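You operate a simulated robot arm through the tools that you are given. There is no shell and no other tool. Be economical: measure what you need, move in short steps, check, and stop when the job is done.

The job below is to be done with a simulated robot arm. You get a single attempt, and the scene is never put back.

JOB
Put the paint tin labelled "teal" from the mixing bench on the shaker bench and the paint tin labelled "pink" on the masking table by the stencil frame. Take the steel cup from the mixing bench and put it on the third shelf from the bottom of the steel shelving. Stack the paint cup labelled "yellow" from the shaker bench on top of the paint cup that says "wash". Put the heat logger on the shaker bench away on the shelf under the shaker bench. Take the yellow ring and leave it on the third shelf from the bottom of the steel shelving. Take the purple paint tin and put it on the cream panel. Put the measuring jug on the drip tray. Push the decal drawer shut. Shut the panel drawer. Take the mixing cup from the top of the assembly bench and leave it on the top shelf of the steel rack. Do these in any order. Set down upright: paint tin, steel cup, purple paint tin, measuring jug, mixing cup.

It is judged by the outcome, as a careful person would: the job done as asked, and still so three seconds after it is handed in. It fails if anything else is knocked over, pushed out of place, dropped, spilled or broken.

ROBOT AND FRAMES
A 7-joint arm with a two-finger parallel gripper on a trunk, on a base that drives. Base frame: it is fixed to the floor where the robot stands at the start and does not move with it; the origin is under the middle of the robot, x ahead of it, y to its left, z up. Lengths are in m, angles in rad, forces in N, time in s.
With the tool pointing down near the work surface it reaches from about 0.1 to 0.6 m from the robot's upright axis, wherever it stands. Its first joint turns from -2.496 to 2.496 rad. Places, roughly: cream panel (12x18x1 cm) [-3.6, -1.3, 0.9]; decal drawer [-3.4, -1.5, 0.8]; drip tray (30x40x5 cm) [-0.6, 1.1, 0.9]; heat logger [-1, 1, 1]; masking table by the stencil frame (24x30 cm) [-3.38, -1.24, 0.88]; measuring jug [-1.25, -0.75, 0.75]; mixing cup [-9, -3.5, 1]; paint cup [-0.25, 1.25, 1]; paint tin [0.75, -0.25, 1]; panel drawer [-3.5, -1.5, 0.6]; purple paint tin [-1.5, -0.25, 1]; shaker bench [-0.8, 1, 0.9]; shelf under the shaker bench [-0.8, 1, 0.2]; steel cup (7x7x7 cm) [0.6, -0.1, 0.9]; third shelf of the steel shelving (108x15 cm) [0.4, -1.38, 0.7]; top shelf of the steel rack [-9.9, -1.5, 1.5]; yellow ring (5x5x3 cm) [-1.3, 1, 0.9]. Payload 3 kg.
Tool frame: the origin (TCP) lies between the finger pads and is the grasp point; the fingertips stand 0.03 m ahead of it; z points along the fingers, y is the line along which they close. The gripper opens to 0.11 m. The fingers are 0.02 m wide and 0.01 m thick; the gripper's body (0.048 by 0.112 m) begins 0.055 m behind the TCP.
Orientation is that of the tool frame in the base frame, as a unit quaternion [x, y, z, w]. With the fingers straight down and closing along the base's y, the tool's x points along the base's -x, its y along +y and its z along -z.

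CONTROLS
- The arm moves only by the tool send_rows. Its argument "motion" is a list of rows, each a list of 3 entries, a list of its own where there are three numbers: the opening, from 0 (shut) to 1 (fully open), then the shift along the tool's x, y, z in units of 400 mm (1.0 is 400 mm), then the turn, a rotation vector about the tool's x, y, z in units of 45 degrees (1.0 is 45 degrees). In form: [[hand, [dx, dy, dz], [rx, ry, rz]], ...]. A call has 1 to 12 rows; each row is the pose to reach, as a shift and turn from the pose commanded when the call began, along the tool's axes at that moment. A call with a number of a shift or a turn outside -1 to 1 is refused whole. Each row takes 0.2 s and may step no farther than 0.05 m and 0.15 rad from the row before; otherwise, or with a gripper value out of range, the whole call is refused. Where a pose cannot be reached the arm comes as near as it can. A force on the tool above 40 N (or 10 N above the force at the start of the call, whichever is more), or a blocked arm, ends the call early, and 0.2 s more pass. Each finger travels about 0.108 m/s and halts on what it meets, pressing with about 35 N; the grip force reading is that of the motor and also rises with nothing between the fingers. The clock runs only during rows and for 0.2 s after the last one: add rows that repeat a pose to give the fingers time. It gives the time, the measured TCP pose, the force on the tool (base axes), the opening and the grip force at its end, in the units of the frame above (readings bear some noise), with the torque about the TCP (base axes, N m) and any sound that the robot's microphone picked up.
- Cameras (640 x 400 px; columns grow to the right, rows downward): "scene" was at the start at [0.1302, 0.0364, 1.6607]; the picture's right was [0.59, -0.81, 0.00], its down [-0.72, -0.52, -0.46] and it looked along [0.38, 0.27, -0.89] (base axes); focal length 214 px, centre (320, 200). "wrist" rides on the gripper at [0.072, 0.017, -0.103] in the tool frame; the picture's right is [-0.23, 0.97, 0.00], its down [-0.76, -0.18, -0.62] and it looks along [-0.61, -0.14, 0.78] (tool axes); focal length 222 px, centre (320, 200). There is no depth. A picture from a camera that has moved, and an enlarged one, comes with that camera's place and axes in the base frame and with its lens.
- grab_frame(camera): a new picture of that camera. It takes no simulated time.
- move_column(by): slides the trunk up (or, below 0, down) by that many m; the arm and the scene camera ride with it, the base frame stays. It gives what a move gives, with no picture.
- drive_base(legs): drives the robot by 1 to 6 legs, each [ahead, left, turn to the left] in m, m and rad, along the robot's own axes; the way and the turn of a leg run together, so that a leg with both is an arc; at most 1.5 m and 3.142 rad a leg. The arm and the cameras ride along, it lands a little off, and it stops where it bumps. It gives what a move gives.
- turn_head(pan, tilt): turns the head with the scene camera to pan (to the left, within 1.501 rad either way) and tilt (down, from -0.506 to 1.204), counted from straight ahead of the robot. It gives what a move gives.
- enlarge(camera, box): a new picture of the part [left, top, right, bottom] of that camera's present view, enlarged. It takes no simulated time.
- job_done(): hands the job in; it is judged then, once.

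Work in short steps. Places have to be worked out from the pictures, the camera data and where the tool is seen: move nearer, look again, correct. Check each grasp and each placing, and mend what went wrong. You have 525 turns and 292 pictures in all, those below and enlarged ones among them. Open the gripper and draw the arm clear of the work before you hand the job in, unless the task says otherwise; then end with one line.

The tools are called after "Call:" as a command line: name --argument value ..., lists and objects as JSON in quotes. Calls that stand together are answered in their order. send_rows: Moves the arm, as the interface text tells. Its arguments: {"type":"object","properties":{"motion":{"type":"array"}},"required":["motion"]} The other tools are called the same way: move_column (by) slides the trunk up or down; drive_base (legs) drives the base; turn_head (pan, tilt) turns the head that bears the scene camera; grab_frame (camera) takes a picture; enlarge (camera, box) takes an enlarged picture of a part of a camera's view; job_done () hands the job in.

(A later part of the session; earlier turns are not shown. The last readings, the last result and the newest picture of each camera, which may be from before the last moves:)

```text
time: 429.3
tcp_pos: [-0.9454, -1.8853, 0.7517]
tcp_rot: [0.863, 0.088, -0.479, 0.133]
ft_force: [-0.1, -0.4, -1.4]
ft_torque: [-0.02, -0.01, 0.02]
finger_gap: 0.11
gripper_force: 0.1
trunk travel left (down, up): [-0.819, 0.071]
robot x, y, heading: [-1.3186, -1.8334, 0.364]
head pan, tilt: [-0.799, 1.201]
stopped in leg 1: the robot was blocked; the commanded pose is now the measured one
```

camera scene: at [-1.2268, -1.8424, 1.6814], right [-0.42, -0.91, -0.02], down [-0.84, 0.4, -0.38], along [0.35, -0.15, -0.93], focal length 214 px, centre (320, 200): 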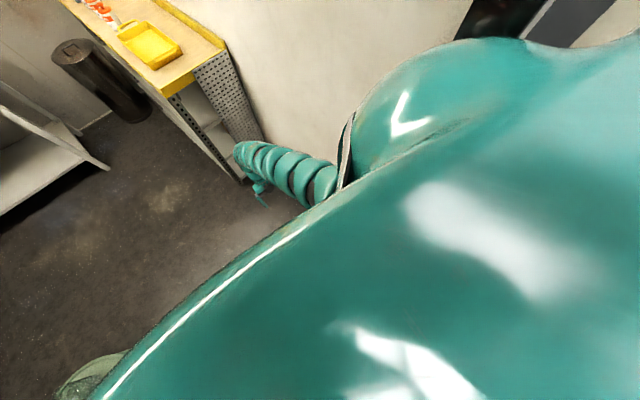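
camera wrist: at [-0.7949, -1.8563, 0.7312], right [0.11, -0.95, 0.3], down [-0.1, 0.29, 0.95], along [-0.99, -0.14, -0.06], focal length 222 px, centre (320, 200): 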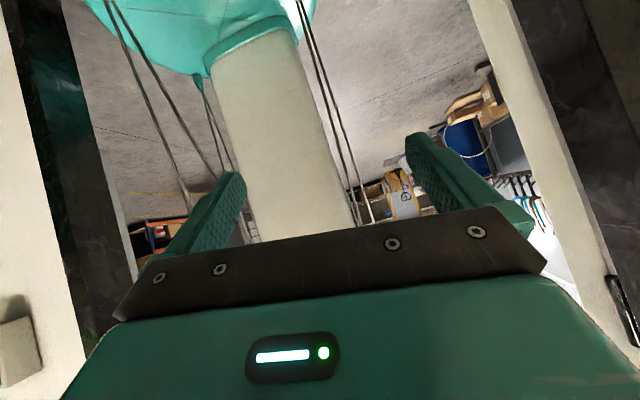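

The blocks always occur when the head reaches the door plane, so it is the head wedged under the lintel. I keep nudging the trunk down.

Call:
move_column --by -0.3

Call:
move_column --by -0.3

Call:
move_column --by -0.05

```text
time: 429.7
tcp_pos: [-0.9652, -1.8927, 0.7409]
tcp_rot: [0.86, 0.086, -0.485, 0.132]
ft_force: [0.0, -0.4, 0.6]
ft_torque: [0.05, -0.04, -0.01]
finger_gap: 0.1101
gripper_force: 0.0
trunk travel left (down, up): [-0.818, 0.072]
robot x, y, heading: [-1.3156, -1.8312, 0.365]
head pan, tilt: [-0.799, 1.201]
stopped: the arm was blocked; the commanded pose is now the measured one
```

```text
time: 430.0
tcp_pos: [-0.938, -1.8822, 0.7502]
tcp_rot: [0.867, 0.086, -0.473, 0.13]
ft_force: [-0.4, 0.1, -0.4]
ft_torque: [-0.01, 0.05, 0.01]
finger_gap: 0.11
gripper_force: 0.1
trunk travel left (down, up): [-0.816, 0.074]
robot x, y, heading: [-1.3163, -1.8374, 0.367]
head pan, tilt: [-0.799, 1.201]
stopped: the arm was blocked; the commanded pose is now the measured one
```

```text
time: 430.3
tcp_pos: [-0.9614, -1.893, 0.7377]
tcp_rot: [0.863, 0.085, -0.481, 0.131]
ft_force: [0.8, 0.0, -0.3]
ft_torque: [0.0, -0.02, 0.0]
finger_gap: 0.1102
gripper_force: 0.0
trunk travel left (down, up): [-0.813, 0.077]
robot x, y, heading: [-1.3199, -1.8349, 0.36]
head pan, tilt: [-0.799, 1.201]
stopped: the arm was blocked; the commanded pose is now the measured one
```

Call:
turn_head --pan -1.2 --tilt 1.204

Call:
move_column --by -0.05

Call:
move_column --by -0.05

Call:
move_column --by -0.05

Call:
move_column --by -0.05

Call:
move_column --by -0.05

Call:
drive_base --legs '[[-0.06, 0, 0]]'

```text
time: 431.2
tcp_pos: [-0.9579, -1.8905, 0.7417]
tcp_rot: [0.859, 0.085, -0.487, 0.133]
ft_force: [-0.1, -0.1, -0.7]
ft_torque: [0.02, 0.0, 0.02]
finger_gap: 0.11
gripper_force: 0.1
trunk travel left (down, up): [-0.813, 0.077]
robot x, y, heading: [-1.3172, -1.8328, 0.36]
head pan, tilt: [-1.201, 1.201]
```

```text
time: 431.5
tcp_pos: [-0.927, -1.8783, 0.7467]
tcp_rot: [0.873, 0.085, -0.464, 0.127]
ft_force: [0.1, 1.0, 0.2]
ft_torque: [0.01, 0.05, 0.02]
finger_gap: 0.1098
gripper_force: 0.1
trunk travel left (down, up): [-0.81, 0.08]
robot x, y, heading: [-1.3191, -1.8366, 0.361]
head pan, tilt: [-1.201, 1.201]
stopped: the arm was blocked; the commanded pose is now the measured one
```

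```text
time: 431.9
tcp_pos: [-0.9506, -1.8883, 0.737]
tcp_rot: [0.865, 0.084, -0.478, 0.13]
ft_force: [-0.2, -0.6, 0.8]
ft_torque: [-0.01, -0.04, 0.04]
finger_gap: 0.11
gripper_force: 0.1
trunk travel left (down, up): [-0.806, 0.084]
robot x, y, heading: [-1.3177, -1.8306, 0.361]
head pan, tilt: [-1.201, 1.201]
stopped: the arm was blocked; the commanded pose is now the measured one
```

```text
time: 432.2
tcp_pos: [-0.919, -1.8744, 0.7437]
tcp_rot: [0.876, 0.085, -0.457, 0.125]
ft_force: [0.1, 0.2, -0.4]
ft_torque: [-0.01, 0.03, -0.01]
finger_gap: 0.1098
gripper_force: 0.0
trunk travel left (down, up): [-0.803, 0.087]
robot x, y, heading: [-1.317, -1.8338, 0.367]
head pan, tilt: [-1.201, 1.201]
stopped: the arm was blocked; the commanded pose is now the measured one
```

```text
time: 432.5
tcp_pos: [-0.945, -1.8855, 0.7315]
tcp_rot: [0.868, 0.083, -0.473, 0.129]
ft_force: [-0.4, 0.6, 0.3]
ft_torque: [0.02, -0.01, 0.0]
finger_gap: 0.1099
gripper_force: 0.0
trunk travel left (down, up): [-0.799, 0.091]
robot x, y, heading: [-1.3158, -1.8315, 0.361]
head pan, tilt: [-1.201, 1.201]
stopped: the arm was blocked; the commanded pose is now the measured one
```

```text
time: 432.8
tcp_pos: [-0.9126, -1.8726, 0.7386]
tcp_rot: [0.879, 0.084, -0.453, 0.125]
ft_force: [-0.2, 0.4, -1.3]
ft_torque: [0.01, 0.04, 0.0]
finger_gap: 0.11
gripper_force: 0.1
trunk travel left (down, up): [-0.796, 0.094]
robot x, y, heading: [-1.3198, -1.8356, 0.364]
head pan, tilt: [-1.201, 1.201]
stopped: the arm was blocked; the commanded pose is now the measured one
```

```text
time: 433.6
tcp_pos: [-0.9135, -1.8733, 0.7413]
tcp_rot: [0.882, 0.083, -0.447, 0.122]
ft_force: [-0.2, 0.8, -0.8]
ft_torque: [0.0, 0.06, 0.01]
finger_gap: 0.1102
gripper_force: 0.0
trunk travel left (down, up): [-0.796, 0.094]
robot x, y, heading: [-1.3209, -1.8342, 0.367]
head pan, tilt: [-1.201, 1.201]
stopped in leg 1: the robot was blocked; the commanded pose is now the measured one
```

Call:
send_rows --motion '[[1, [0.04, -0.007, 0.028], [0, 0, 0]], [1, [0.081, -0.014, 0.057], [0, 0, 0]], [1, [0.12, -0.021, 0.085], [0, 0, 0]], [1, [0.16, -0.028, 0.114], [0, 0, 0]]]'

Call:
send_rows --motion '[[1, [-0.04, 0.007, -0.028], [0, 0, 0]], [1, [-0.081, 0.014, -0.057], [0, 0, 0]], [1, [-0.12, 0.021, -0.085], [0, 0, 0]]]'

```text
time: 433.9
tcp_pos: [-0.878, -1.8588, 0.7424]
tcp_rot: [0.904, 0.084, -0.404, 0.11]
ft_force: [-0.8, -0.8, -0.5]
ft_torque: [-0.01, 0.0, 0.0]
finger_gap: 0.1097
gripper_force: 0.1
out of reach, approached as far as the arm can: row 1
trunk travel left (down, up): [-0.796, 0.094]
robot x, y, heading: [-1.3231, -1.8337, 0.367]
head pan, tilt: [-1.201, 1.201]
stopped in row 1: the arm was blocked; the commanded pose is now the measured one
```

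```text
time: 434.7
tcp_pos: [-0.869, -1.8593, 0.7955]
tcp_rot: [0.906, 0.081, -0.401, 0.113]
ft_force: [-0.5, 0.7, 0.5]
ft_torque: [-0.04, 0.04, 0.02]
finger_gap: 0.11
gripper_force: 0.0
trunk travel left (down, up): [-0.796, 0.094]
robot x, y, heading: [-1.3241, -1.835, 0.365]
head pan, tilt: [-1.201, 1.201]
```

Moving the hand upward works unblocked. Continue raising it and see.

Call:
send_rows --motion '[[1, [-0.06, 0.01, -0.04], [0, 0, 0]], [1, [-0.12, 0.02, -0.085], [0, 0, 0]], [1, [-0.18, 0.03, -0.125], [0, 0, 0]], [1, [-0.24, 0.04, -0.17], [0, 0, 0]]]'

Call:
drive_base --legs '[[-0.1, 0, 0]]'

```text
time: 435.6
tcp_pos: [-0.8579, -1.8647, 0.8743]
tcp_rot: [0.903, 0.055, -0.408, 0.121]
ft_force: [-0.1, -0.4, -0.9]
ft_torque: [0.03, 0.01, 0.0]
finger_gap: 0.1099
gripper_force: 0.2
trunk travel left (down, up): [-0.796, 0.094]
robot x, y, heading: [-1.3208, -1.8391, 0.358]
head pan, tilt: [-1.201, 1.201]
stopped in row 4: the arm was blocked; the commanded pose is now the measured one
```

```text
time: 436.3
tcp_pos: [-0.8387, -1.8761, 0.8487]
tcp_rot: [0.89, 0.026, -0.431, 0.147]
ft_force: [-0.1, -1.2, 0.8]
ft_torque: [-0.02, -0.03, 0.02]
finger_gap: 0.11
gripper_force: 0.0
trunk travel left (down, up): [-0.796, 0.094]
robot x, y, heading: [-1.328, -1.8411, 0.362]
head pan, tilt: [-1.201, 1.201]
stopped in leg 1: the robot was blocked; the commanded pose is now the measured one
```

Call:
move_column --by -0.1

Call:
grab_frame --camera "scene"

Call:
turn_head --pan 0 --tilt -0.5

Call:
grab_frame --camera "scene"

```text
time: 437.7
tcp_pos: [-0.8352, -1.8744, 0.75]
tcp_rot: [0.891, 0.028, -0.428, 0.146]
ft_force: [0.1, 0.2, 0.4]
ft_torque: [-0.01, 0.0, 0.05]
finger_gap: 0.1099
gripper_force: 0.1
trunk travel left (down, up): [-0.696, 0.194]
robot x, y, heading: [-1.3268, -1.8406, 0.363]
head pan, tilt: [-1.201, 1.201]
```

```text
148 pictures are left
camera scene: at [-1.2549, -1.8665, 1.5576], right [-0.74, -0.67, -0.02], down [-0.61, 0.7, -0.37], along [0.26, -0.26, -0.93], focal length 214 px, centre (320, 200)
```

scene: 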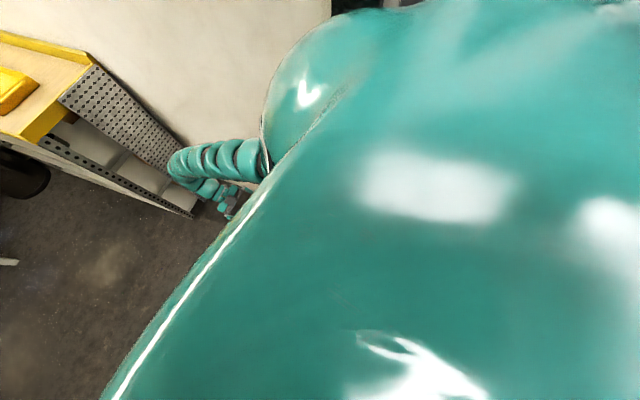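

```text
time: 439.4
tcp_pos: [-0.8347, -1.8726, 0.7503]
tcp_rot: [0.891, 0.027, -0.429, 0.146]
ft_force: [-0.2, 0.3, 0.5]
ft_torque: [0.0, -0.01, -0.03]
finger_gap: 0.11
gripper_force: 0.1
trunk travel left (down, up): [-0.696, 0.194]
robot x, y, heading: [-1.3334, -1.8373, 0.365]
head pan, tilt: [0.0, -0.499]
```

```text
147 pictures are left
camera scene: at [-1.2328, -1.8025, 1.6985], right [0.35, -0.94, 0.0], down [0.47, 0.18, -0.87], along [0.81, 0.31, 0.5], focal length 214 px, centre (320, 200)
```

scene: 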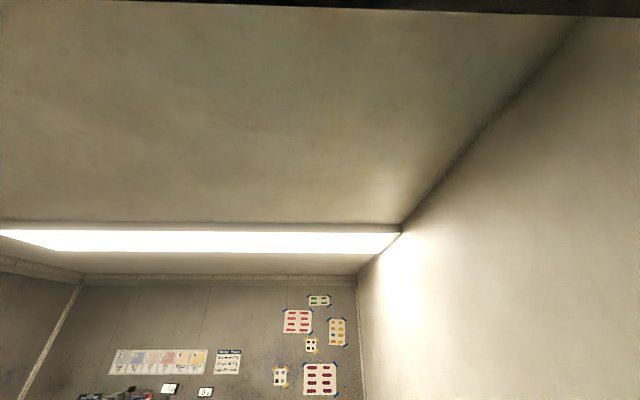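

Trunk is lower now; try driving on.

Call:
drive_base --legs '[[0.06, 0, 0]]'

Call:
drive_base --legs '[[0.06, 0, 0]]'

```text
time: 440.4
tcp_pos: [-0.7755, -1.8437, 0.7543]
tcp_rot: [0.894, 0.041, -0.424, 0.139]
ft_force: [1.3, -0.4, 1.3]
ft_torque: [-0.01, 0.02, 0.03]
finger_gap: 0.1099
gripper_force: 0.1
trunk travel left (down, up): [-0.696, 0.194]
robot x, y, heading: [-1.2733, -1.8151, 0.366]
head pan, tilt: [0.0, -0.499]
```

```text
time: 441.3
tcp_pos: [-0.7081, -1.8176, 0.7466]
tcp_rot: [0.891, 0.041, -0.429, 0.139]
ft_force: [-0.2, -0.2, -0.4]
ft_torque: [0.0, 0.04, 0.01]
finger_gap: 0.1101
gripper_force: 0.0
trunk travel left (down, up): [-0.696, 0.194]
robot x, y, heading: [-1.2138, -1.7951, 0.367]
head pan, tilt: [0.0, -0.499]
```

It was the lintel. Drive on in.

Call:
drive_base --legs '[[0.15, 0, 0], [0.3, 0, 0]]'

Call:
turn_head --pan 0.2 --tilt 0.7

Call:
grab_frame --camera "scene"

```text
time: 444.1
tcp_pos: [-0.3631, -1.688, 0.7427]
tcp_rot: [0.884, 0.038, -0.444, 0.139]
ft_force: [0.3, -0.5, 0.2]
ft_torque: [-0.01, 0.0, -0.03]
finger_gap: 0.11
gripper_force: 0.0
trunk travel left (down, up): [-0.696, 0.194]
robot x, y, heading: [-0.8484, -1.6571, 0.352]
head pan, tilt: [0.0, -0.499]
stopped in leg 2: the robot was blocked; the commanded pose is now the measured one
```

```text
time: 445.5
tcp_pos: [-0.3631, -1.6875, 0.7424]
tcp_rot: [0.884, 0.041, -0.445, 0.139]
ft_force: [0.3, -0.3, -0.5]
ft_torque: [0.03, 0.02, -0.01]
finger_gap: 0.1098
gripper_force: 0.1
trunk travel left (down, up): [-0.696, 0.194]
robot x, y, heading: [-0.8449, -1.6549, 0.361]
head pan, tilt: [0.201, 0.7]
```

```text
146 pictures are left
camera scene: at [-0.7094, -1.5891, 1.588], right [0.53, -0.85, 0.0], down [-0.54, -0.34, -0.77], along [0.65, 0.41, -0.64], focal length 214 px, centre (320, 200)
```

scene: 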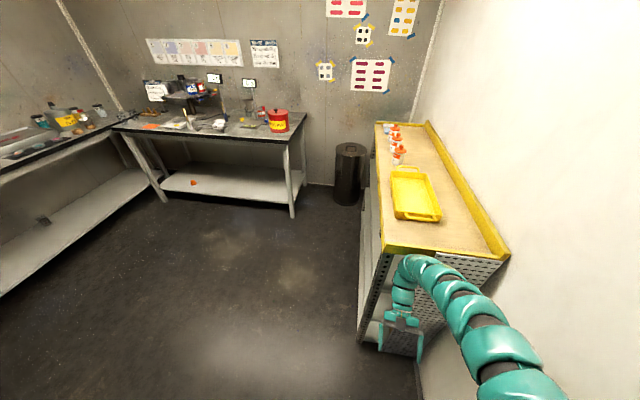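

The arm just reached the shelving's end. Back off, sidestep left, then straighten the arm.

Call:
drive_base --legs '[[-0.06, 0.0, 0], [0, 0.45, 0]]'

Call:
grab_frame --camera "scene"

```text
time: 448.8
tcp_pos: [-0.558, -1.2966, 0.742]
tcp_rot: [0.884, 0.046, -0.443, 0.144]
ft_force: [-0.1, 0.7, 0.3]
ft_torque: [0.01, -0.03, 0.0]
finger_gap: 0.1103
gripper_force: 0.1
trunk travel left (down, up): [-0.696, 0.194]
robot x, y, heading: [-1.0465, -1.2743, 0.375]
head pan, tilt: [0.201, 0.7]
stopped in leg 2: the robot was blocked; the commanded pose is now the measured one
```

```text
145 pictures are left
camera scene: at [-0.9035, -1.201, 1.5874], right [0.54, -0.84, 0.0], down [-0.54, -0.35, -0.76], along [0.64, 0.42, -0.64], focal length 214 px, centre (320, 200)
```

scene: 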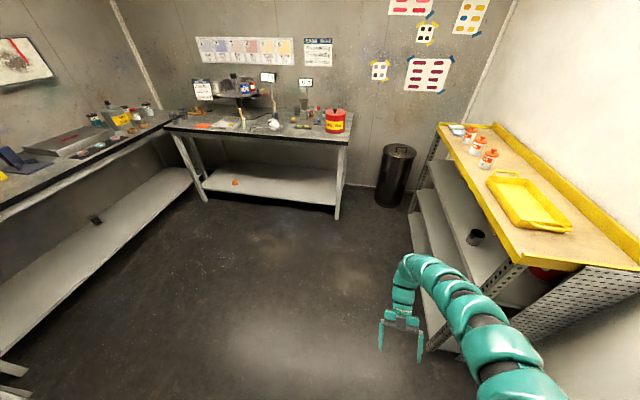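

Call:
drive_base --legs '[[0.4, 0, 0]]'

Call:
turn_head --pan -0.3 --tilt 0.7

Call:
grab_frame --camera "scene"

Call:
turn_head --pan 1.5 --tilt 0.7

Call:
grab_frame --camera "scene"

```text
time: 451.2
tcp_pos: [-0.2025, -1.1529, 0.741]
tcp_rot: [0.883, 0.05, -0.443, 0.145]
ft_force: [-0.4, -0.5, 0.0]
ft_torque: [0.02, 0.06, -0.03]
finger_gap: 0.1098
gripper_force: 0.0
trunk travel left (down, up): [-0.696, 0.194]
robot x, y, heading: [-0.6959, -1.1331, 0.385]
head pan, tilt: [0.201, 0.7]
```

```text
time: 452.1
tcp_pos: [-0.2042, -1.153, 0.7413]
tcp_rot: [0.884, 0.049, -0.442, 0.145]
ft_force: [-0.1, 0.1, -0.7]
ft_torque: [0.02, 0.0, 0.01]
finger_gap: 0.1099
gripper_force: 0.1
trunk travel left (down, up): [-0.696, 0.194]
robot x, y, heading: [-0.6938, -1.1346, 0.378]
head pan, tilt: [-0.3, 0.7]
```

```text
144 pictures are left
camera scene: at [-0.5354, -1.0995, 1.5874], right [0.08, -1.0, 0.0], down [-0.64, -0.05, -0.76], along [0.76, 0.06, -0.64], focal length 214 px, centre (320, 200)
```

scene: 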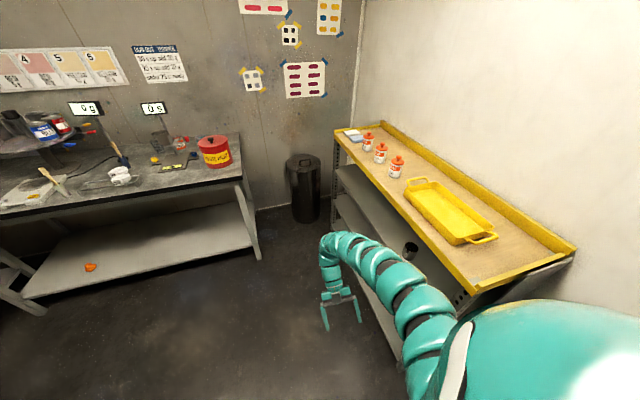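

```text
time: 453.9
tcp_pos: [-0.2012, -1.1526, 0.7412]
tcp_rot: [0.884, 0.049, -0.442, 0.145]
ft_force: [0.4, 0.5, -0.7]
ft_torque: [0.04, -0.01, 0.0]
finger_gap: 0.1099
gripper_force: 0.1
trunk travel left (down, up): [-0.696, 0.194]
robot x, y, heading: [-0.693, -1.1359, 0.385]
head pan, tilt: [1.499, 0.7]
```

```text
143 pictures are left
camera scene: at [-0.6459, -1.0255, 1.5874], right [0.95, 0.3, 0.0], down [0.2, -0.61, -0.77], along [-0.23, 0.73, -0.64], focal length 214 px, centre (320, 200)
```

scene: 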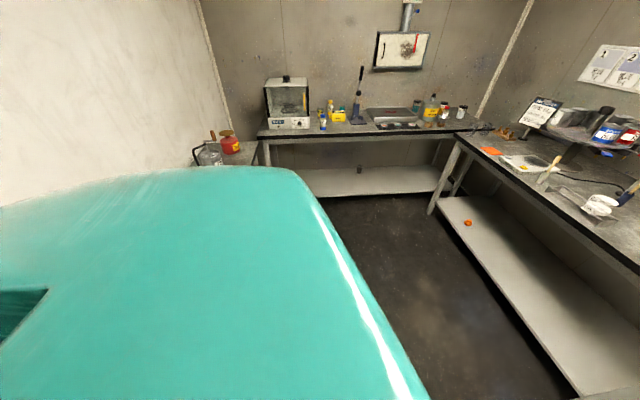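

I'm back in the booth. Now restore the arm to the forward-pitched pose: raise the trunk and rotate the hand forward while extending.

Call:
move_column --by 0.19

Call:
send_rows --motion '[[1, [0.045, -0.013, -0.069], [0, 0.16, 0]], [1, [0.091, -0.026, -0.137], [0, 0.32, 0]], [1, [0.136, -0.039, -0.206], [0, 0.48, 0]], [1, [0.182, -0.051, -0.275], [0, 0.64, 0]], [1, [0.227, -0.064, -0.343], [0, 0.8, 0]], [1, [0.2725, -0.077, -0.412], [0, 0.96, 0]]]'

```text
time: 456.0
tcp_pos: [-0.2019, -1.1518, 0.9301]
tcp_rot: [0.884, 0.049, -0.443, 0.144]
ft_force: [-0.1, 0.1, -0.1]
ft_torque: [-0.04, 0.01, 0.0]
finger_gap: 0.11
gripper_force: 0.1
trunk travel left (down, up): [-0.886, 0.004]
robot x, y, heading: [-0.6916, -1.1307, 0.381]
head pan, tilt: [1.499, 0.7]
```

```text
time: 457.4
tcp_pos: [-0.0183, -1.0782, 0.9309]
tcp_rot: [0.984, 0.1, -0.086, 0.117]
ft_force: [-0.3, 0.4, 0.4]
ft_torque: [0.02, -0.01, 0.0]
finger_gap: 0.1101
gripper_force: 0.0
trunk travel left (down, up): [-0.886, 0.004]
robot x, y, heading: [-0.6955, -1.1324, 0.38]
head pan, tilt: [1.499, 0.7]
```

Call:
send_rows --motion '[[1, [0.03, -0.005, -0.008], [0.14, 0.0, 0]], [1, [0.06, -0.01, -0.015], [0.279, 0.05, 0]], [1, [0.09, -0.015, -0.022], [0.279, 0.2, 0]], [1, [0.12, -0.02, -0.03], [0.279, 0.36, 0]], [1, [0.15, -0.025, -0.037], [0.279, 0.52, 0]], [1, [0.19, -0.03, -0.045], [0.279, 0.68, 0]], [1, [0.19, -0.03, -0.045], [0.279, 0.84, 0]]]'

Call:
send_rows --motion '[[1, [0, 0, 0], [0, 0.16, 0]], [1, [0, 0, 0], [0, 0.32, 0]], [1, [0, 0, 0], [0, 0.48, 0]], [1, [0, 0, 0], [0, 0.64, 0]], [1, [0, 0, 0], [0, 0.8, 0]]]'

```text
time: 459.0
tcp_pos: [0.0552, -1.0482, 0.933]
tcp_rot: [0.966, 0.121, 0.227, -0.03]
ft_force: [-1.2, -0.2, 0.4]
ft_torque: [0.01, 0.03, -0.03]
finger_gap: 0.1101
gripper_force: 0.2
trunk travel left (down, up): [-0.886, 0.004]
robot x, y, heading: [-0.6928, -1.1366, 0.382]
head pan, tilt: [1.499, 0.7]
```

```text
time: 460.2
tcp_pos: [0.0566, -1.0481, 0.9324]
tcp_rot: [0.848, 0.107, 0.515, -0.066]
ft_force: [0.4, 0.2, -0.2]
ft_torque: [0.01, 0.02, 0.05]
finger_gap: 0.1098
gripper_force: 0.2
out of reach, approached as far as the arm can: row 2
trunk travel left (down, up): [-0.886, 0.004]
robot x, y, heading: [-0.6948, -1.1343, 0.381]
head pan, tilt: [1.499, 0.7]
```

Call:
turn_head --pan -0.5 --tilt 0.6

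Call:
enlarge --camera "scene" --box '[200, 100, 500, 300]'

```text
time: 462.1
tcp_pos: [0.0563, -1.0489, 0.9314]
tcp_rot: [0.849, 0.107, 0.513, -0.065]
ft_force: [-0.3, -0.2, 0.4]
ft_torque: [0.0, -0.02, 0.0]
finger_gap: 0.1099
gripper_force: 0.1
trunk travel left (down, up): [-0.886, 0.004]
robot x, y, heading: [-0.6923, -1.1357, 0.385]
head pan, tilt: [-0.499, 0.6]
```

```text
2.00 times, centred on (350, 200) of scene
camera zoom: at [-0.5322, -1.1167, 1.786], right [-0.12, -0.99, 0.0], down [-0.56, 0.07, -0.82], along [0.82, -0.1, -0.57], focal length 429 px, centre (260, 200)
```

zoom: 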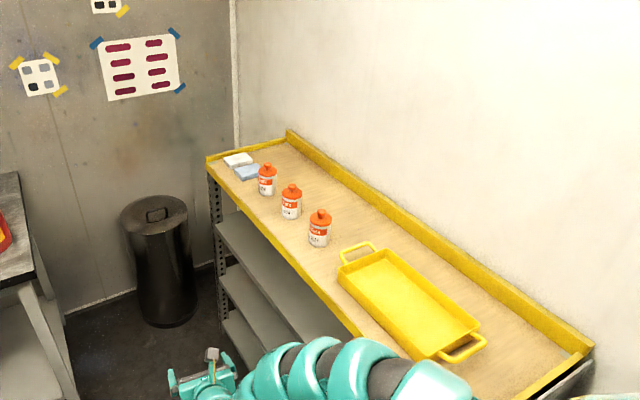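

Now to the shaker bench: drive to the middle of the booth, turn to face it and look.

Call:
drive_base --legs '[[0.3, 0.3, 0], [0, 0, 1.55]]'

Call:
turn_head --pan 0.1 --tilt 0.6

Call:
grab_frame --camera "scene"

```text
time: 468.5
tcp_pos: [-0.6085, 0.0026, 0.9317]
tcp_rot: [0.529, 0.672, 0.32, -0.407]
ft_force: [0.7, 0.1, 0.0]
ft_torque: [0.0, 0.03, 0.01]
finger_gap: 0.1102
gripper_force: 0.0
trunk travel left (down, up): [-0.886, 0.004]
robot x, y, heading: [-0.5333, -0.748, 1.935]
head pan, tilt: [-0.499, 0.6]
```

```text
time: 469.5
tcp_pos: [-0.6086, 0.002, 0.931]
tcp_rot: [0.529, 0.673, 0.32, -0.406]
ft_force: [-1.0, 0.2, 0.4]
ft_torque: [-0.01, 0.0, 0.06]
finger_gap: 0.1096
gripper_force: 0.1
trunk travel left (down, up): [-0.886, 0.004]
robot x, y, heading: [-0.5331, -0.7475, 1.935]
head pan, tilt: [0.099, 0.6]
```

```text
141 pictures are left
camera scene: at [-0.6026, -0.5961, 1.7861], right [0.89, 0.45, 0.0], down [0.25, -0.5, -0.82], along [-0.37, 0.74, -0.57], focal length 214 px, centre (320, 200)
```

scene: 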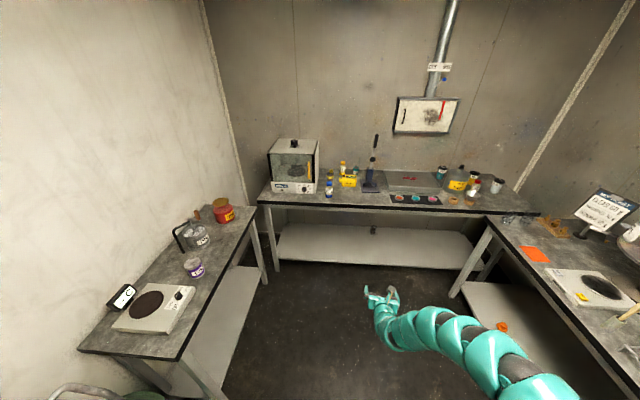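

Call:
enlarge --camera "scene" --box '[250, 130, 400, 220]'

Call:
enlarge --camera "scene" --box '[370, 140, 540, 230]'

Call:
enlarge --camera "scene" --box '[70, 190, 270, 350]'

```text
4.27 times, centred on (325, 175) of scene
camera zoom: at [-0.6026, -0.5961, 1.7861], right [0.89, 0.45, 0.0], down [0.25, -0.5, -0.82], along [-0.37, 0.74, -0.57], focal length 915 px, centre (299, 307)
```

zoom: 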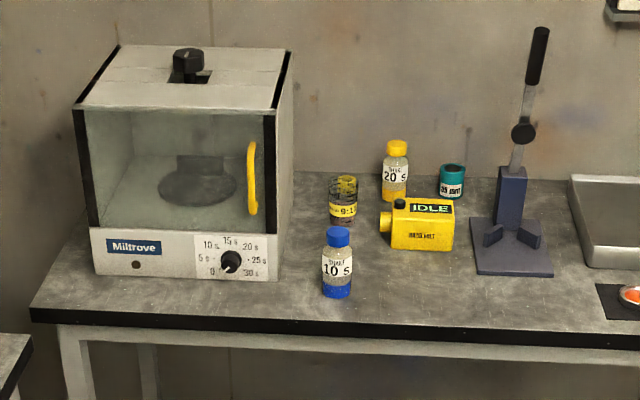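

```text
3.76 times, centred on (455, 185) of scene
camera zoom: at [-0.6026, -0.5961, 1.7861], right [0.89, 0.45, 0.0], down [0.25, -0.5, -0.82], along [-0.37, 0.74, -0.57], focal length 807 px, centre (-188, 256)
```

zoom: 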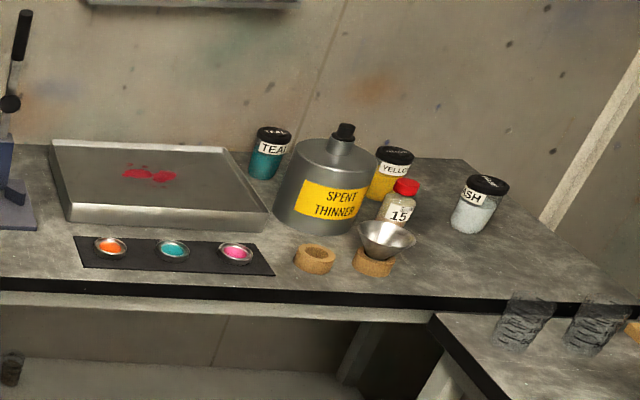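

```text
2.50 times, centred on (170, 270) of scene
camera zoom: at [-0.6026, -0.5961, 1.7861], right [0.89, 0.45, 0.0], down [0.25, -0.5, -0.82], along [-0.37, 0.74, -0.57], focal length 536 px, centre (695, 25)
```

zoom: 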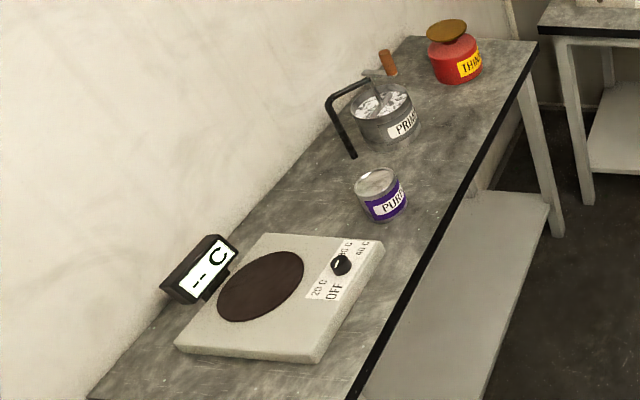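

Call:
enlarge --camera "scene" --box '[315, 155, 375, 205]'

Call:
enlarge --camera "scene" --box '[420, 160, 520, 220]'

```text
8.00 times, centred on (345, 180) of scene
camera zoom: at [-0.6026, -0.5961, 1.7861], right [0.89, 0.45, 0.0], down [0.25, -0.5, -0.82], along [-0.37, 0.74, -0.57], focal length 1716 px, centre (120, 360)
```

zoom: 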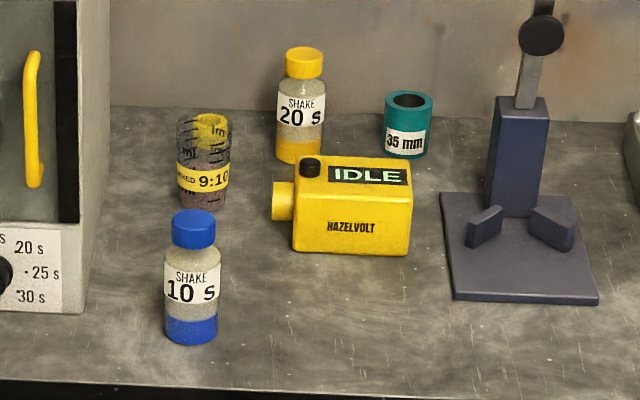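

```text
6.40 times, centred on (470, 190) of scene
camera zoom: at [-0.6026, -0.5961, 1.7861], right [0.89, 0.45, 0.0], down [0.25, -0.5, -0.82], along [-0.37, 0.74, -0.57], focal length 1373 px, centre (-640, 264)
```

zoom: 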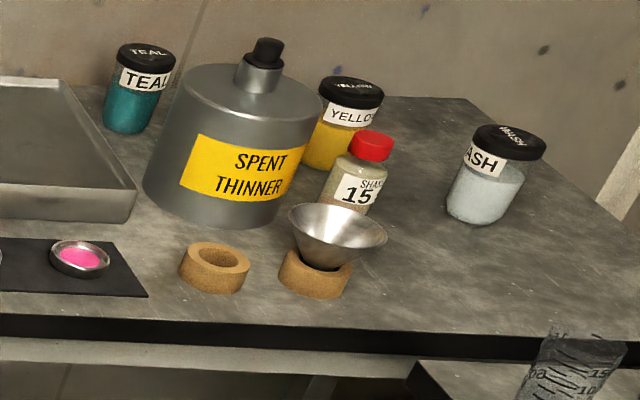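

Identified: heat logger = yellow "IDLE" box, yellow ring behind the clear 9:10 cup, cups YELLOW and WASH at the right corner. First I pitch the hand to ~45° for working here.

Call:
send_rows --motion '[[1, [0, 0, 0], [0, -0.1, 0]], [1, [0.05, 0, 0], [0, -0.2, 0]], [1, [0.1, 0, 0], [0, -0.3, 0]], [1, [0.15, 0, 0], [0, -0.42, 0]], [1, [0.25, 0, -0.05], [0, -0.42, 0]]]'

Call:
drive_base --legs '[[0.65, 0.45, 0]]'

Call:
grab_frame --camera "wrist"

Call:
grab_frame --camera "scene"

```text
time: 470.7
tcp_pos: [-0.6224, 0.0424, 0.9964]
tcp_rot: [0.574, 0.73, 0.228, -0.291]
ft_force: [0.9, -0.5, -0.5]
ft_torque: [0.0, 0.01, 0.0]
finger_gap: 0.1101
gripper_force: 0.1
out of reach, approached as far as the arm can: row 2, 3, 4, 5
trunk travel left (down, up): [-0.886, 0.004]
robot x, y, heading: [-0.5284, -0.7501, 1.937]
head pan, tilt: [0.099, 0.6]
```

```text
time: 473.8
tcp_pos: [-1.1146, 0.3592, 0.9948]
tcp_rot: [0.564, 0.738, 0.226, -0.293]
ft_force: [0.4, 0.5, -0.6]
ft_torque: [0.0, -0.03, 0.0]
finger_gap: 0.1099
gripper_force: 0.1
trunk travel left (down, up): [-0.886, 0.004]
robot x, y, heading: [-1.0029, -0.4341, 1.962]
head pan, tilt: [0.099, 0.6]
stopped in leg 1: the robot was blocked; the commanded pose is now the measured one
```

```text
135 pictures are left
camera wrist: at [-1.0939, 0.3445, 1.1196], right [0.98, 0.1, -0.15], down [0.09, -0.99, -0.07], along [-0.16, 0.06, -0.99], focal length 222 px, centre (320, 200)
```

wrist: 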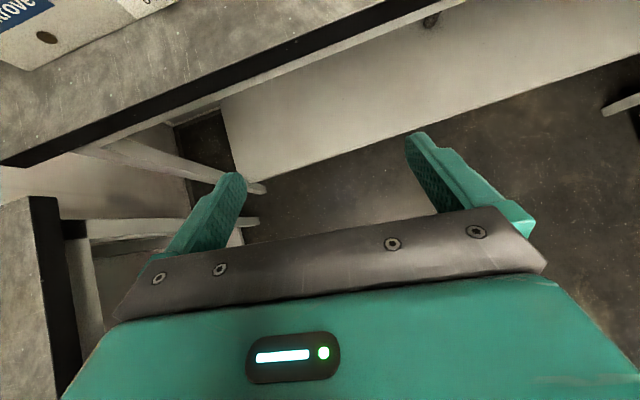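

```text
134 pictures are left
camera scene: at [-1.0796, -0.279, 1.7855], right [0.88, 0.48, 0.0], down [0.27, -0.5, -0.82], along [-0.39, 0.72, -0.57], focal length 214 px, centre (320, 200)
```

scene: 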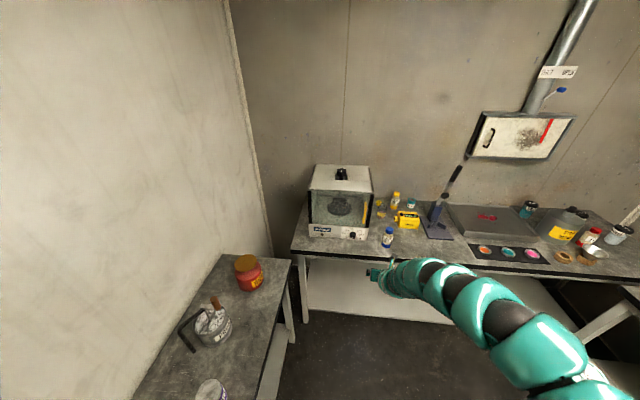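

The base touched the hotplate bench's side. Shift right, raise the hand and move up to the shaker bench.

Call:
send_rows --motion '[[1, [0.06, 0, -0.03], [0, 0, 0]], [1, [0.12, 0, -0.08], [0, 0, 0]], [1, [0.17, 0, -0.13], [0, 0, 0]], [1, [0.22, 0, -0.18], [0, 0, 0]]]'

Call:
drive_base --legs '[[0, -0.08, -0.03], [0.4, 0, 0]]'

Call:
grab_frame --camera "wrist"

Call:
enlarge --camera "scene" --box '[290, 170, 450, 270]'

```text
time: 474.8
tcp_pos: [-1.1265, 0.3926, 1.0648]
tcp_rot: [0.564, 0.738, 0.225, -0.294]
ft_force: [-0.2, -0.4, 0.7]
ft_torque: [0.0, -0.01, -0.05]
finger_gap: 0.1101
gripper_force: 0.1
out of reach, approached as far as the arm can: row 1, 2, 3, 4
trunk travel left (down, up): [-0.886, 0.004]
robot x, y, heading: [-1.0021, -0.4325, 1.969]
head pan, tilt: [0.099, 0.6]
```

```text
time: 477.9
tcp_pos: [-1.1672, 0.7962, 1.0654]
tcp_rot: [0.575, 0.73, 0.228, -0.29]
ft_force: [0.4, -0.3, -0.3]
ft_torque: [0.0, -0.01, 0.02]
finger_gap: 0.11
gripper_force: 0.1
trunk travel left (down, up): [-0.886, 0.004]
robot x, y, heading: [-1.0686, -0.0326, 1.935]
head pan, tilt: [0.099, 0.6]
```

```text
133 pictures are left
camera wrist: at [-1.146, 0.7817, 1.19], right [0.99, 0.07, -0.16], down [0.06, -1.0, -0.07], along [-0.16, 0.06, -0.99], focal length 222 px, centre (320, 200)
```

wrist: 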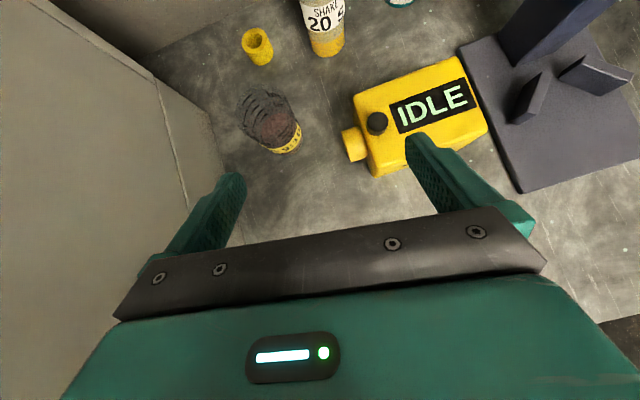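

```text
4.00 times, centred on (370, 220) of scene
camera zoom: at [-1.1382, 0.1194, 1.786], right [0.89, 0.45, 0.0], down [0.25, -0.51, -0.82], along [-0.37, 0.74, -0.57], focal length 858 px, centre (120, 120)
```

zoom: 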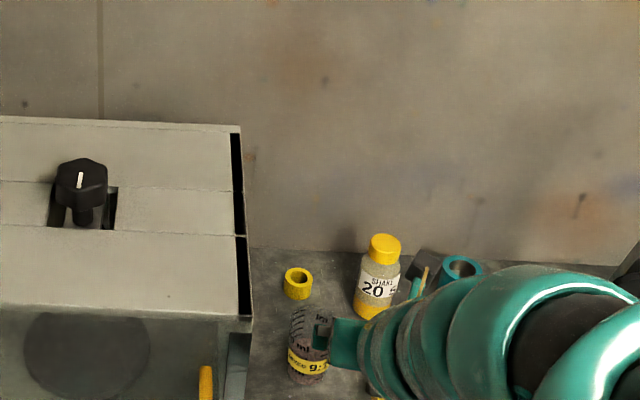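

The yellow ring is at about (-1.286,0.993) behind the clear cup. I narrow the gripper and advance above it at this height.

Call:
send_rows --motion '[[0.72, [0, 0, 0], [0, 0, 0]], [0.72, [0, 0, 0], [0, 0, 0]]]'

Call:
drive_base --legs '[[0.15, 0.03, 0]]'

Call:
grab_frame --camera "wrist"

```text
time: 478.5
tcp_pos: [-1.1667, 0.7957, 1.0657]
tcp_rot: [0.575, 0.73, 0.229, -0.29]
ft_force: [-0.1, 0.3, 0.6]
ft_torque: [0.04, -0.02, 0.0]
finger_gap: 0.0792
gripper_force: 0.0
trunk travel left (down, up): [-0.886, 0.004]
robot x, y, heading: [-1.0656, -0.0317, 1.938]
head pan, tilt: [0.099, 0.6]
```

```text
time: 479.9
tcp_pos: [-1.2458, 0.9231, 1.0649]
tcp_rot: [0.576, 0.729, 0.23, -0.29]
ft_force: [-0.1, -0.1, -0.8]
ft_torque: [-0.01, 0.0, 0.0]
finger_gap: 0.0795
gripper_force: 0.1
trunk travel left (down, up): [-0.886, 0.004]
robot x, y, heading: [-1.1484, 0.0933, 1.933]
head pan, tilt: [0.099, 0.6]
```

```text
131 pictures are left
camera wrist: at [-1.2251, 0.9079, 1.1896], right [0.99, 0.06, -0.16], down [0.05, -1.0, -0.07], along [-0.16, 0.06, -0.99], focal length 222 px, centre (320, 200)
```

wrist: 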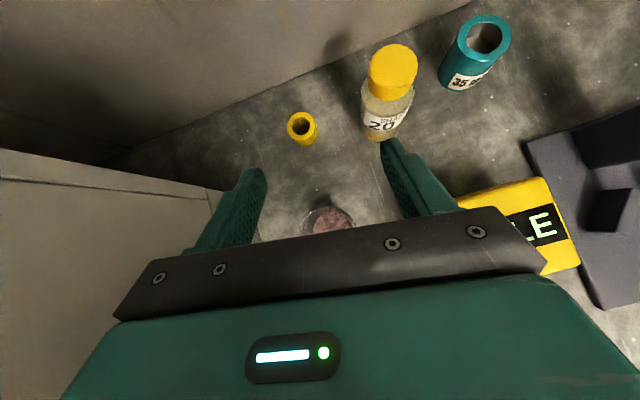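

Call:
drive_base --legs '[[0.095, 0.014, 0]]'

Call:
grab_frame --camera "wrist"

```text
time: 481.1
tcp_pos: [-1.2941, 1.0097, 1.066]
tcp_rot: [0.576, 0.729, 0.229, -0.29]
ft_force: [0.2, 0.1, 1.2]
ft_torque: [0.0, 0.04, -0.03]
finger_gap: 0.0793
gripper_force: 0.0
trunk travel left (down, up): [-0.886, 0.004]
robot x, y, heading: [-1.1898, 0.1794, 1.933]
head pan, tilt: [0.099, 0.6]
```

```text
130 pictures are left
camera wrist: at [-1.2722, 0.9944, 1.1899], right [0.99, 0.06, -0.16], down [0.05, -1.0, -0.07], along [-0.16, 0.06, -0.99], focal length 222 px, centre (320, 200)
```

wrist: 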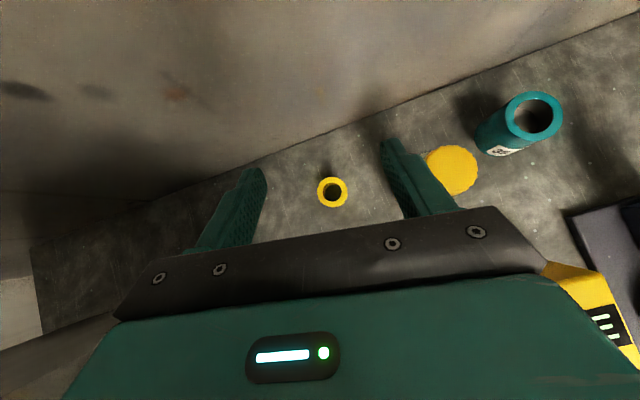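

Ring is centred. Descend.

Call:
send_rows --motion '[[0.72, [-0.05, 0, 0.065], [0, 0, 0]], [0.72, [-0.11, 0, 0.13], [0, 0, 0]], [0.72, [-0.17, 0, 0.2], [0, 0, 0]], [0.72, [-0.215, 0, 0.264], [0, 0, 0]]]'

Call:
grab_frame --camera "wrist"

```text
time: 482.1
tcp_pos: [-1.2939, 1.0205, 0.9281]
tcp_rot: [0.577, 0.729, 0.229, -0.289]
ft_force: [-0.7, 0.5, 0.8]
ft_torque: [-0.01, 0.02, -0.01]
finger_gap: 0.0789
gripper_force: 0.1
trunk travel left (down, up): [-0.886, 0.004]
robot x, y, heading: [-1.1989, 0.1742, 1.933]
head pan, tilt: [0.099, 0.6]
```

```text
129 pictures are left
camera wrist: at [-1.2727, 1.006, 1.0527], right [0.99, 0.06, -0.15], down [0.05, -1.0, -0.07], along [-0.16, 0.06, -0.99], focal length 222 px, centre (320, 200)
```

wrist: 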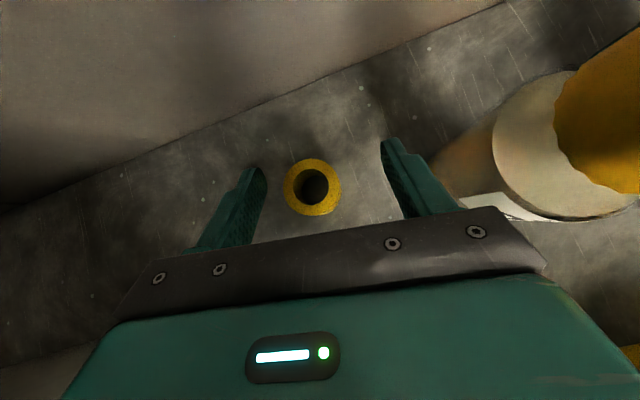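

Call:
send_rows --motion '[[0.72, [-0.025, -0.008, 0.002], [0, 0, 0]], [0.72, [-0.05, -0.015, 0.005], [0, 0, 0]], [0.4, [-0.05, -0.015, 0.005], [0, 0, 0]], [0.1, [-0.05, -0.015, 0.005], [0, 0, 0]], [0, [-0.05, -0.015, 0.005], [0, 0, 0]], [0, [-0.05, -0.015, 0.005], [0, 0, 0]]]'

Call:
grab_frame --camera "wrist"

```text
time: 483.4
tcp_pos: [-1.2984, 1.0059, 0.916]
tcp_rot: [0.576, 0.729, 0.23, -0.291]
ft_force: [-3.2, 3.2, 3.7]
ft_torque: [0.18, 0.15, 0.0]
finger_gap: 0.0399
gripper_force: 35.1
trunk travel left (down, up): [-0.886, 0.004]
robot x, y, heading: [-1.1987, 0.1777, 1.932]
head pan, tilt: [0.099, 0.6]
```

```text
128 pictures are left
camera wrist: at [-1.2775, 0.991, 1.0399], right [0.99, 0.06, -0.16], down [0.05, -1.0, -0.07], along [-0.16, 0.06, -0.99], focal length 222 px, centre (320, 200)
```

wrist: 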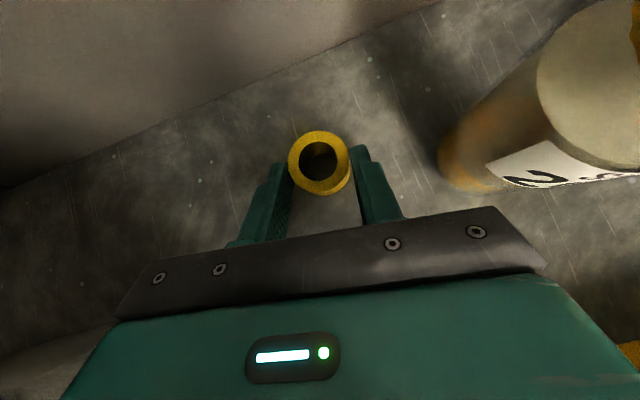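

Ring gripped. Lift and back off.

Call:
send_rows --motion '[[0, [0.06, 0, -0.06], [0, 0, 0]], [0, [0.13, 0, -0.13], [0, 0, 0]], [0, [0.19, 0, -0.2], [0, 0, 0]], [0, [0.26, 0, -0.26], [0, 0, 0]]]'

Call:
drive_base --legs '[[-0.3, -0.06, 0]]'

Call:
grab_frame --camera "wrist"

```text
time: 484.4
tcp_pos: [-1.3011, 1.0069, 1.0615]
tcp_rot: [0.576, 0.729, 0.229, -0.29]
ft_force: [-0.6, 0.1, -0.8]
ft_torque: [0.0, 0.01, 0.0]
finger_gap: 0.0397
gripper_force: 34.8
trunk travel left (down, up): [-0.886, 0.004]
robot x, y, heading: [-1.1959, 0.1748, 1.935]
head pan, tilt: [0.099, 0.6]
```

```text
time: 486.5
tcp_pos: [-1.1331, 0.7475, 1.0608]
tcp_rot: [0.577, 0.728, 0.23, -0.291]
ft_force: [0.1, 0.2, -0.9]
ft_torque: [-0.03, -0.04, -0.01]
finger_gap: 0.0395
gripper_force: 35.1
trunk travel left (down, up): [-0.886, 0.004]
robot x, y, heading: [-1.0316, -0.0826, 1.928]
head pan, tilt: [0.099, 0.6]
```

```text
127 pictures are left
camera wrist: at [-1.1123, 0.7327, 1.1859], right [0.99, 0.06, -0.16], down [0.05, -1.0, -0.07], along [-0.16, 0.06, -0.99], focal length 222 px, centre (320, 200)
```

wrist: 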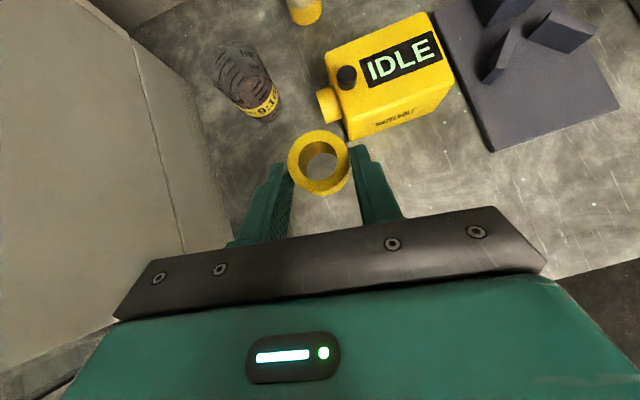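

Ring held, cup undisturbed. Carry it to the steel shelving: move to the middle, turn round, and sidestep.

Call:
drive_base --legs '[[-0.386, -0.345, 0], [0, 0, -3.018], [0.2, 0.58, 0]]'

Call:
turn_head --pan -0.2 --tilt 0.7

Call:
grab_frame --camera "scene"

Call:
grab_frame --camera "wrist"

```text
time: 499.7
tcp_pos: [0.2286, -1.0459, 1.0607]
tcp_rot: [0.762, -0.531, 0.304, 0.211]
ft_force: [-0.2, 0.3, -0.4]
ft_torque: [-0.03, 0.02, 0.0]
finger_gap: 0.0386
gripper_force: 34.8
trunk travel left (down, up): [-0.886, 0.004]
robot x, y, heading: [0.0274, -0.2359, -1.085]
head pan, tilt: [0.099, 0.6]
```

```text
time: 500.5
tcp_pos: [0.2294, -1.0452, 1.0604]
tcp_rot: [0.762, -0.531, 0.303, 0.211]
ft_force: [-0.9, 0.3, -0.2]
ft_torque: [-0.02, -0.03, -0.02]
finger_gap: 0.0388
gripper_force: 34.9
trunk travel left (down, up): [-0.886, 0.004]
robot x, y, heading: [0.0222, -0.2324, -1.089]
head pan, tilt: [-0.201, 0.7]
```

```text
126 pictures are left
camera scene: at [0.0841, -0.3878, 1.7774], right [-0.96, -0.28, 0.0], down [-0.18, 0.62, -0.77], along [0.21, -0.73, -0.64], focal length 214 px, centre (320, 200)
```

scene: 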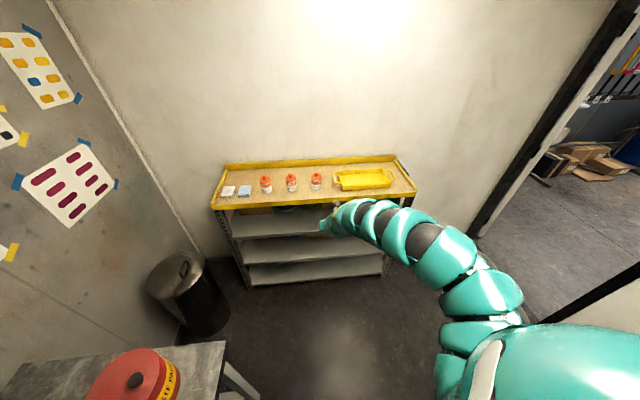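

```text
125 pictures are left
camera wrist: at [0.2076, -1.0348, 1.1854], right [-0.97, -0.18, -0.16], down [-0.17, 0.98, -0.07], along [0.17, -0.04, -0.99], focal length 222 px, centre (320, 200)
```

wrist: 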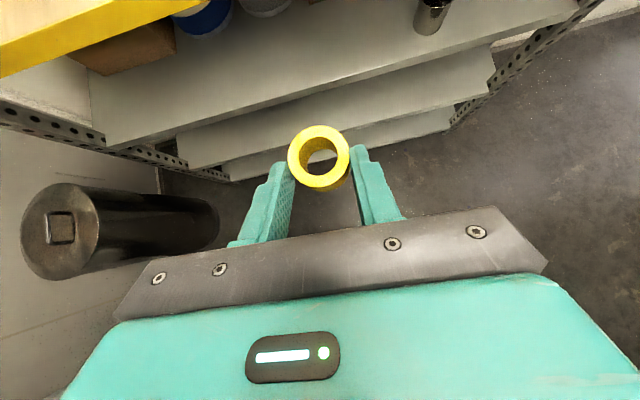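

Call:
move_column --by -0.26

Call:
drive_base --legs '[[0.24, 0.03, 0]]'

Call:
grab_frame --camera "wrist"

Call:
enlarge --camera "scene" --box '[210, 150, 430, 290]'

```text
time: 503.1
tcp_pos: [0.2302, -1.0448, 0.8014]
tcp_rot: [0.762, -0.531, 0.304, 0.212]
ft_force: [-0.1, -0.5, -0.7]
ft_torque: [0.0, 0.04, -0.01]
finger_gap: 0.0387
gripper_force: 34.9
trunk travel left (down, up): [-0.626, 0.264]
robot x, y, heading: [0.024, -0.2361, -1.086]
head pan, tilt: [-0.201, 0.7]
```

```text
time: 504.9
tcp_pos: [0.3618, -1.2511, 0.7999]
tcp_rot: [0.76, -0.534, 0.302, 0.212]
ft_force: [-0.1, -0.4, -1.1]
ft_torque: [0.01, 0.0, 0.0]
finger_gap: 0.0388
gripper_force: 34.4
trunk travel left (down, up): [-0.626, 0.264]
robot x, y, heading: [0.1583, -0.4367, -1.097]
head pan, tilt: [-0.201, 0.7]
```

```text
124 pictures are left
camera wrist: at [0.3404, -1.2399, 0.9247], right [-0.97, -0.17, -0.16], down [-0.16, 0.98, -0.07], along [0.17, -0.04, -0.99], focal length 222 px, centre (320, 200)
```

wrist: 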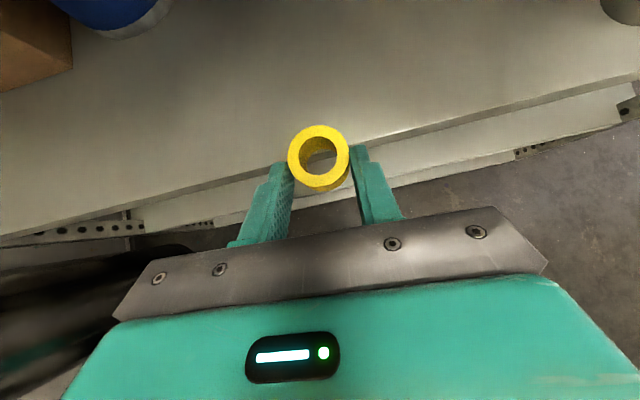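

```text
2.86 times, centred on (320, 220) of scene
camera zoom: at [0.2226, -0.5923, 1.5173], right [-0.96, -0.27, 0.0], down [-0.17, 0.62, -0.76], along [0.21, -0.74, -0.64], focal length 613 px, centre (320, 143)
```

zoom: 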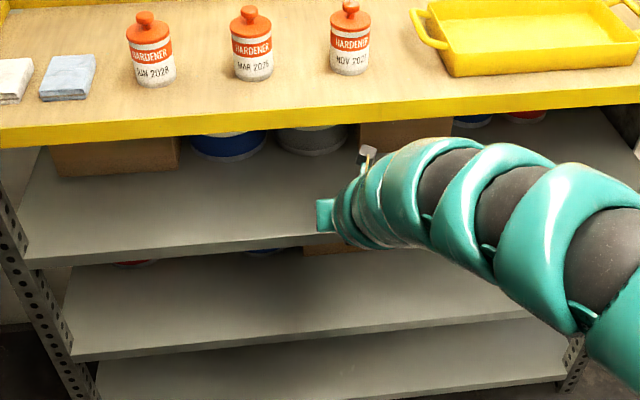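

Call:
move_column --by -0.04

Call:
drive_base --legs '[[0.12, -0.013, 0]]'

Call:
grab_frame --camera "wrist"

```text
time: 505.8
tcp_pos: [0.3611, -1.2497, 0.7599]
tcp_rot: [0.76, -0.534, 0.303, 0.213]
ft_force: [0.9, -0.8, -0.2]
ft_torque: [0.02, -0.03, 0.01]
finger_gap: 0.0393
gripper_force: 35.1
trunk travel left (down, up): [-0.586, 0.304]
robot x, y, heading: [0.1651, -0.4378, -1.096]
head pan, tilt: [-0.201, 0.7]
```

```text
time: 507.0
tcp_pos: [0.4062, -1.364, 0.7591]
tcp_rot: [0.76, -0.535, 0.302, 0.213]
ft_force: [0.7, -0.3, 0.3]
ft_torque: [0.02, -0.03, -0.02]
finger_gap: 0.0389
gripper_force: 35.5
trunk travel left (down, up): [-0.586, 0.304]
robot x, y, heading: [0.2073, -0.5512, -1.097]
head pan, tilt: [-0.201, 0.7]
```

```text
122 pictures are left
camera wrist: at [0.3849, -1.3536, 0.8844], right [-0.97, -0.17, -0.16], down [-0.17, 0.98, -0.07], along [0.17, -0.04, -0.99], focal length 222 px, centre (320, 200)
```

wrist: 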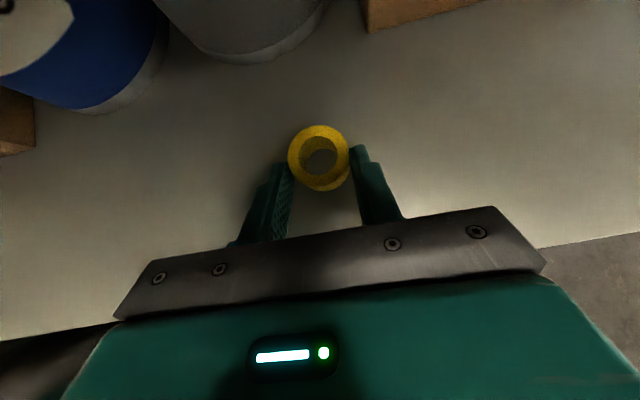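

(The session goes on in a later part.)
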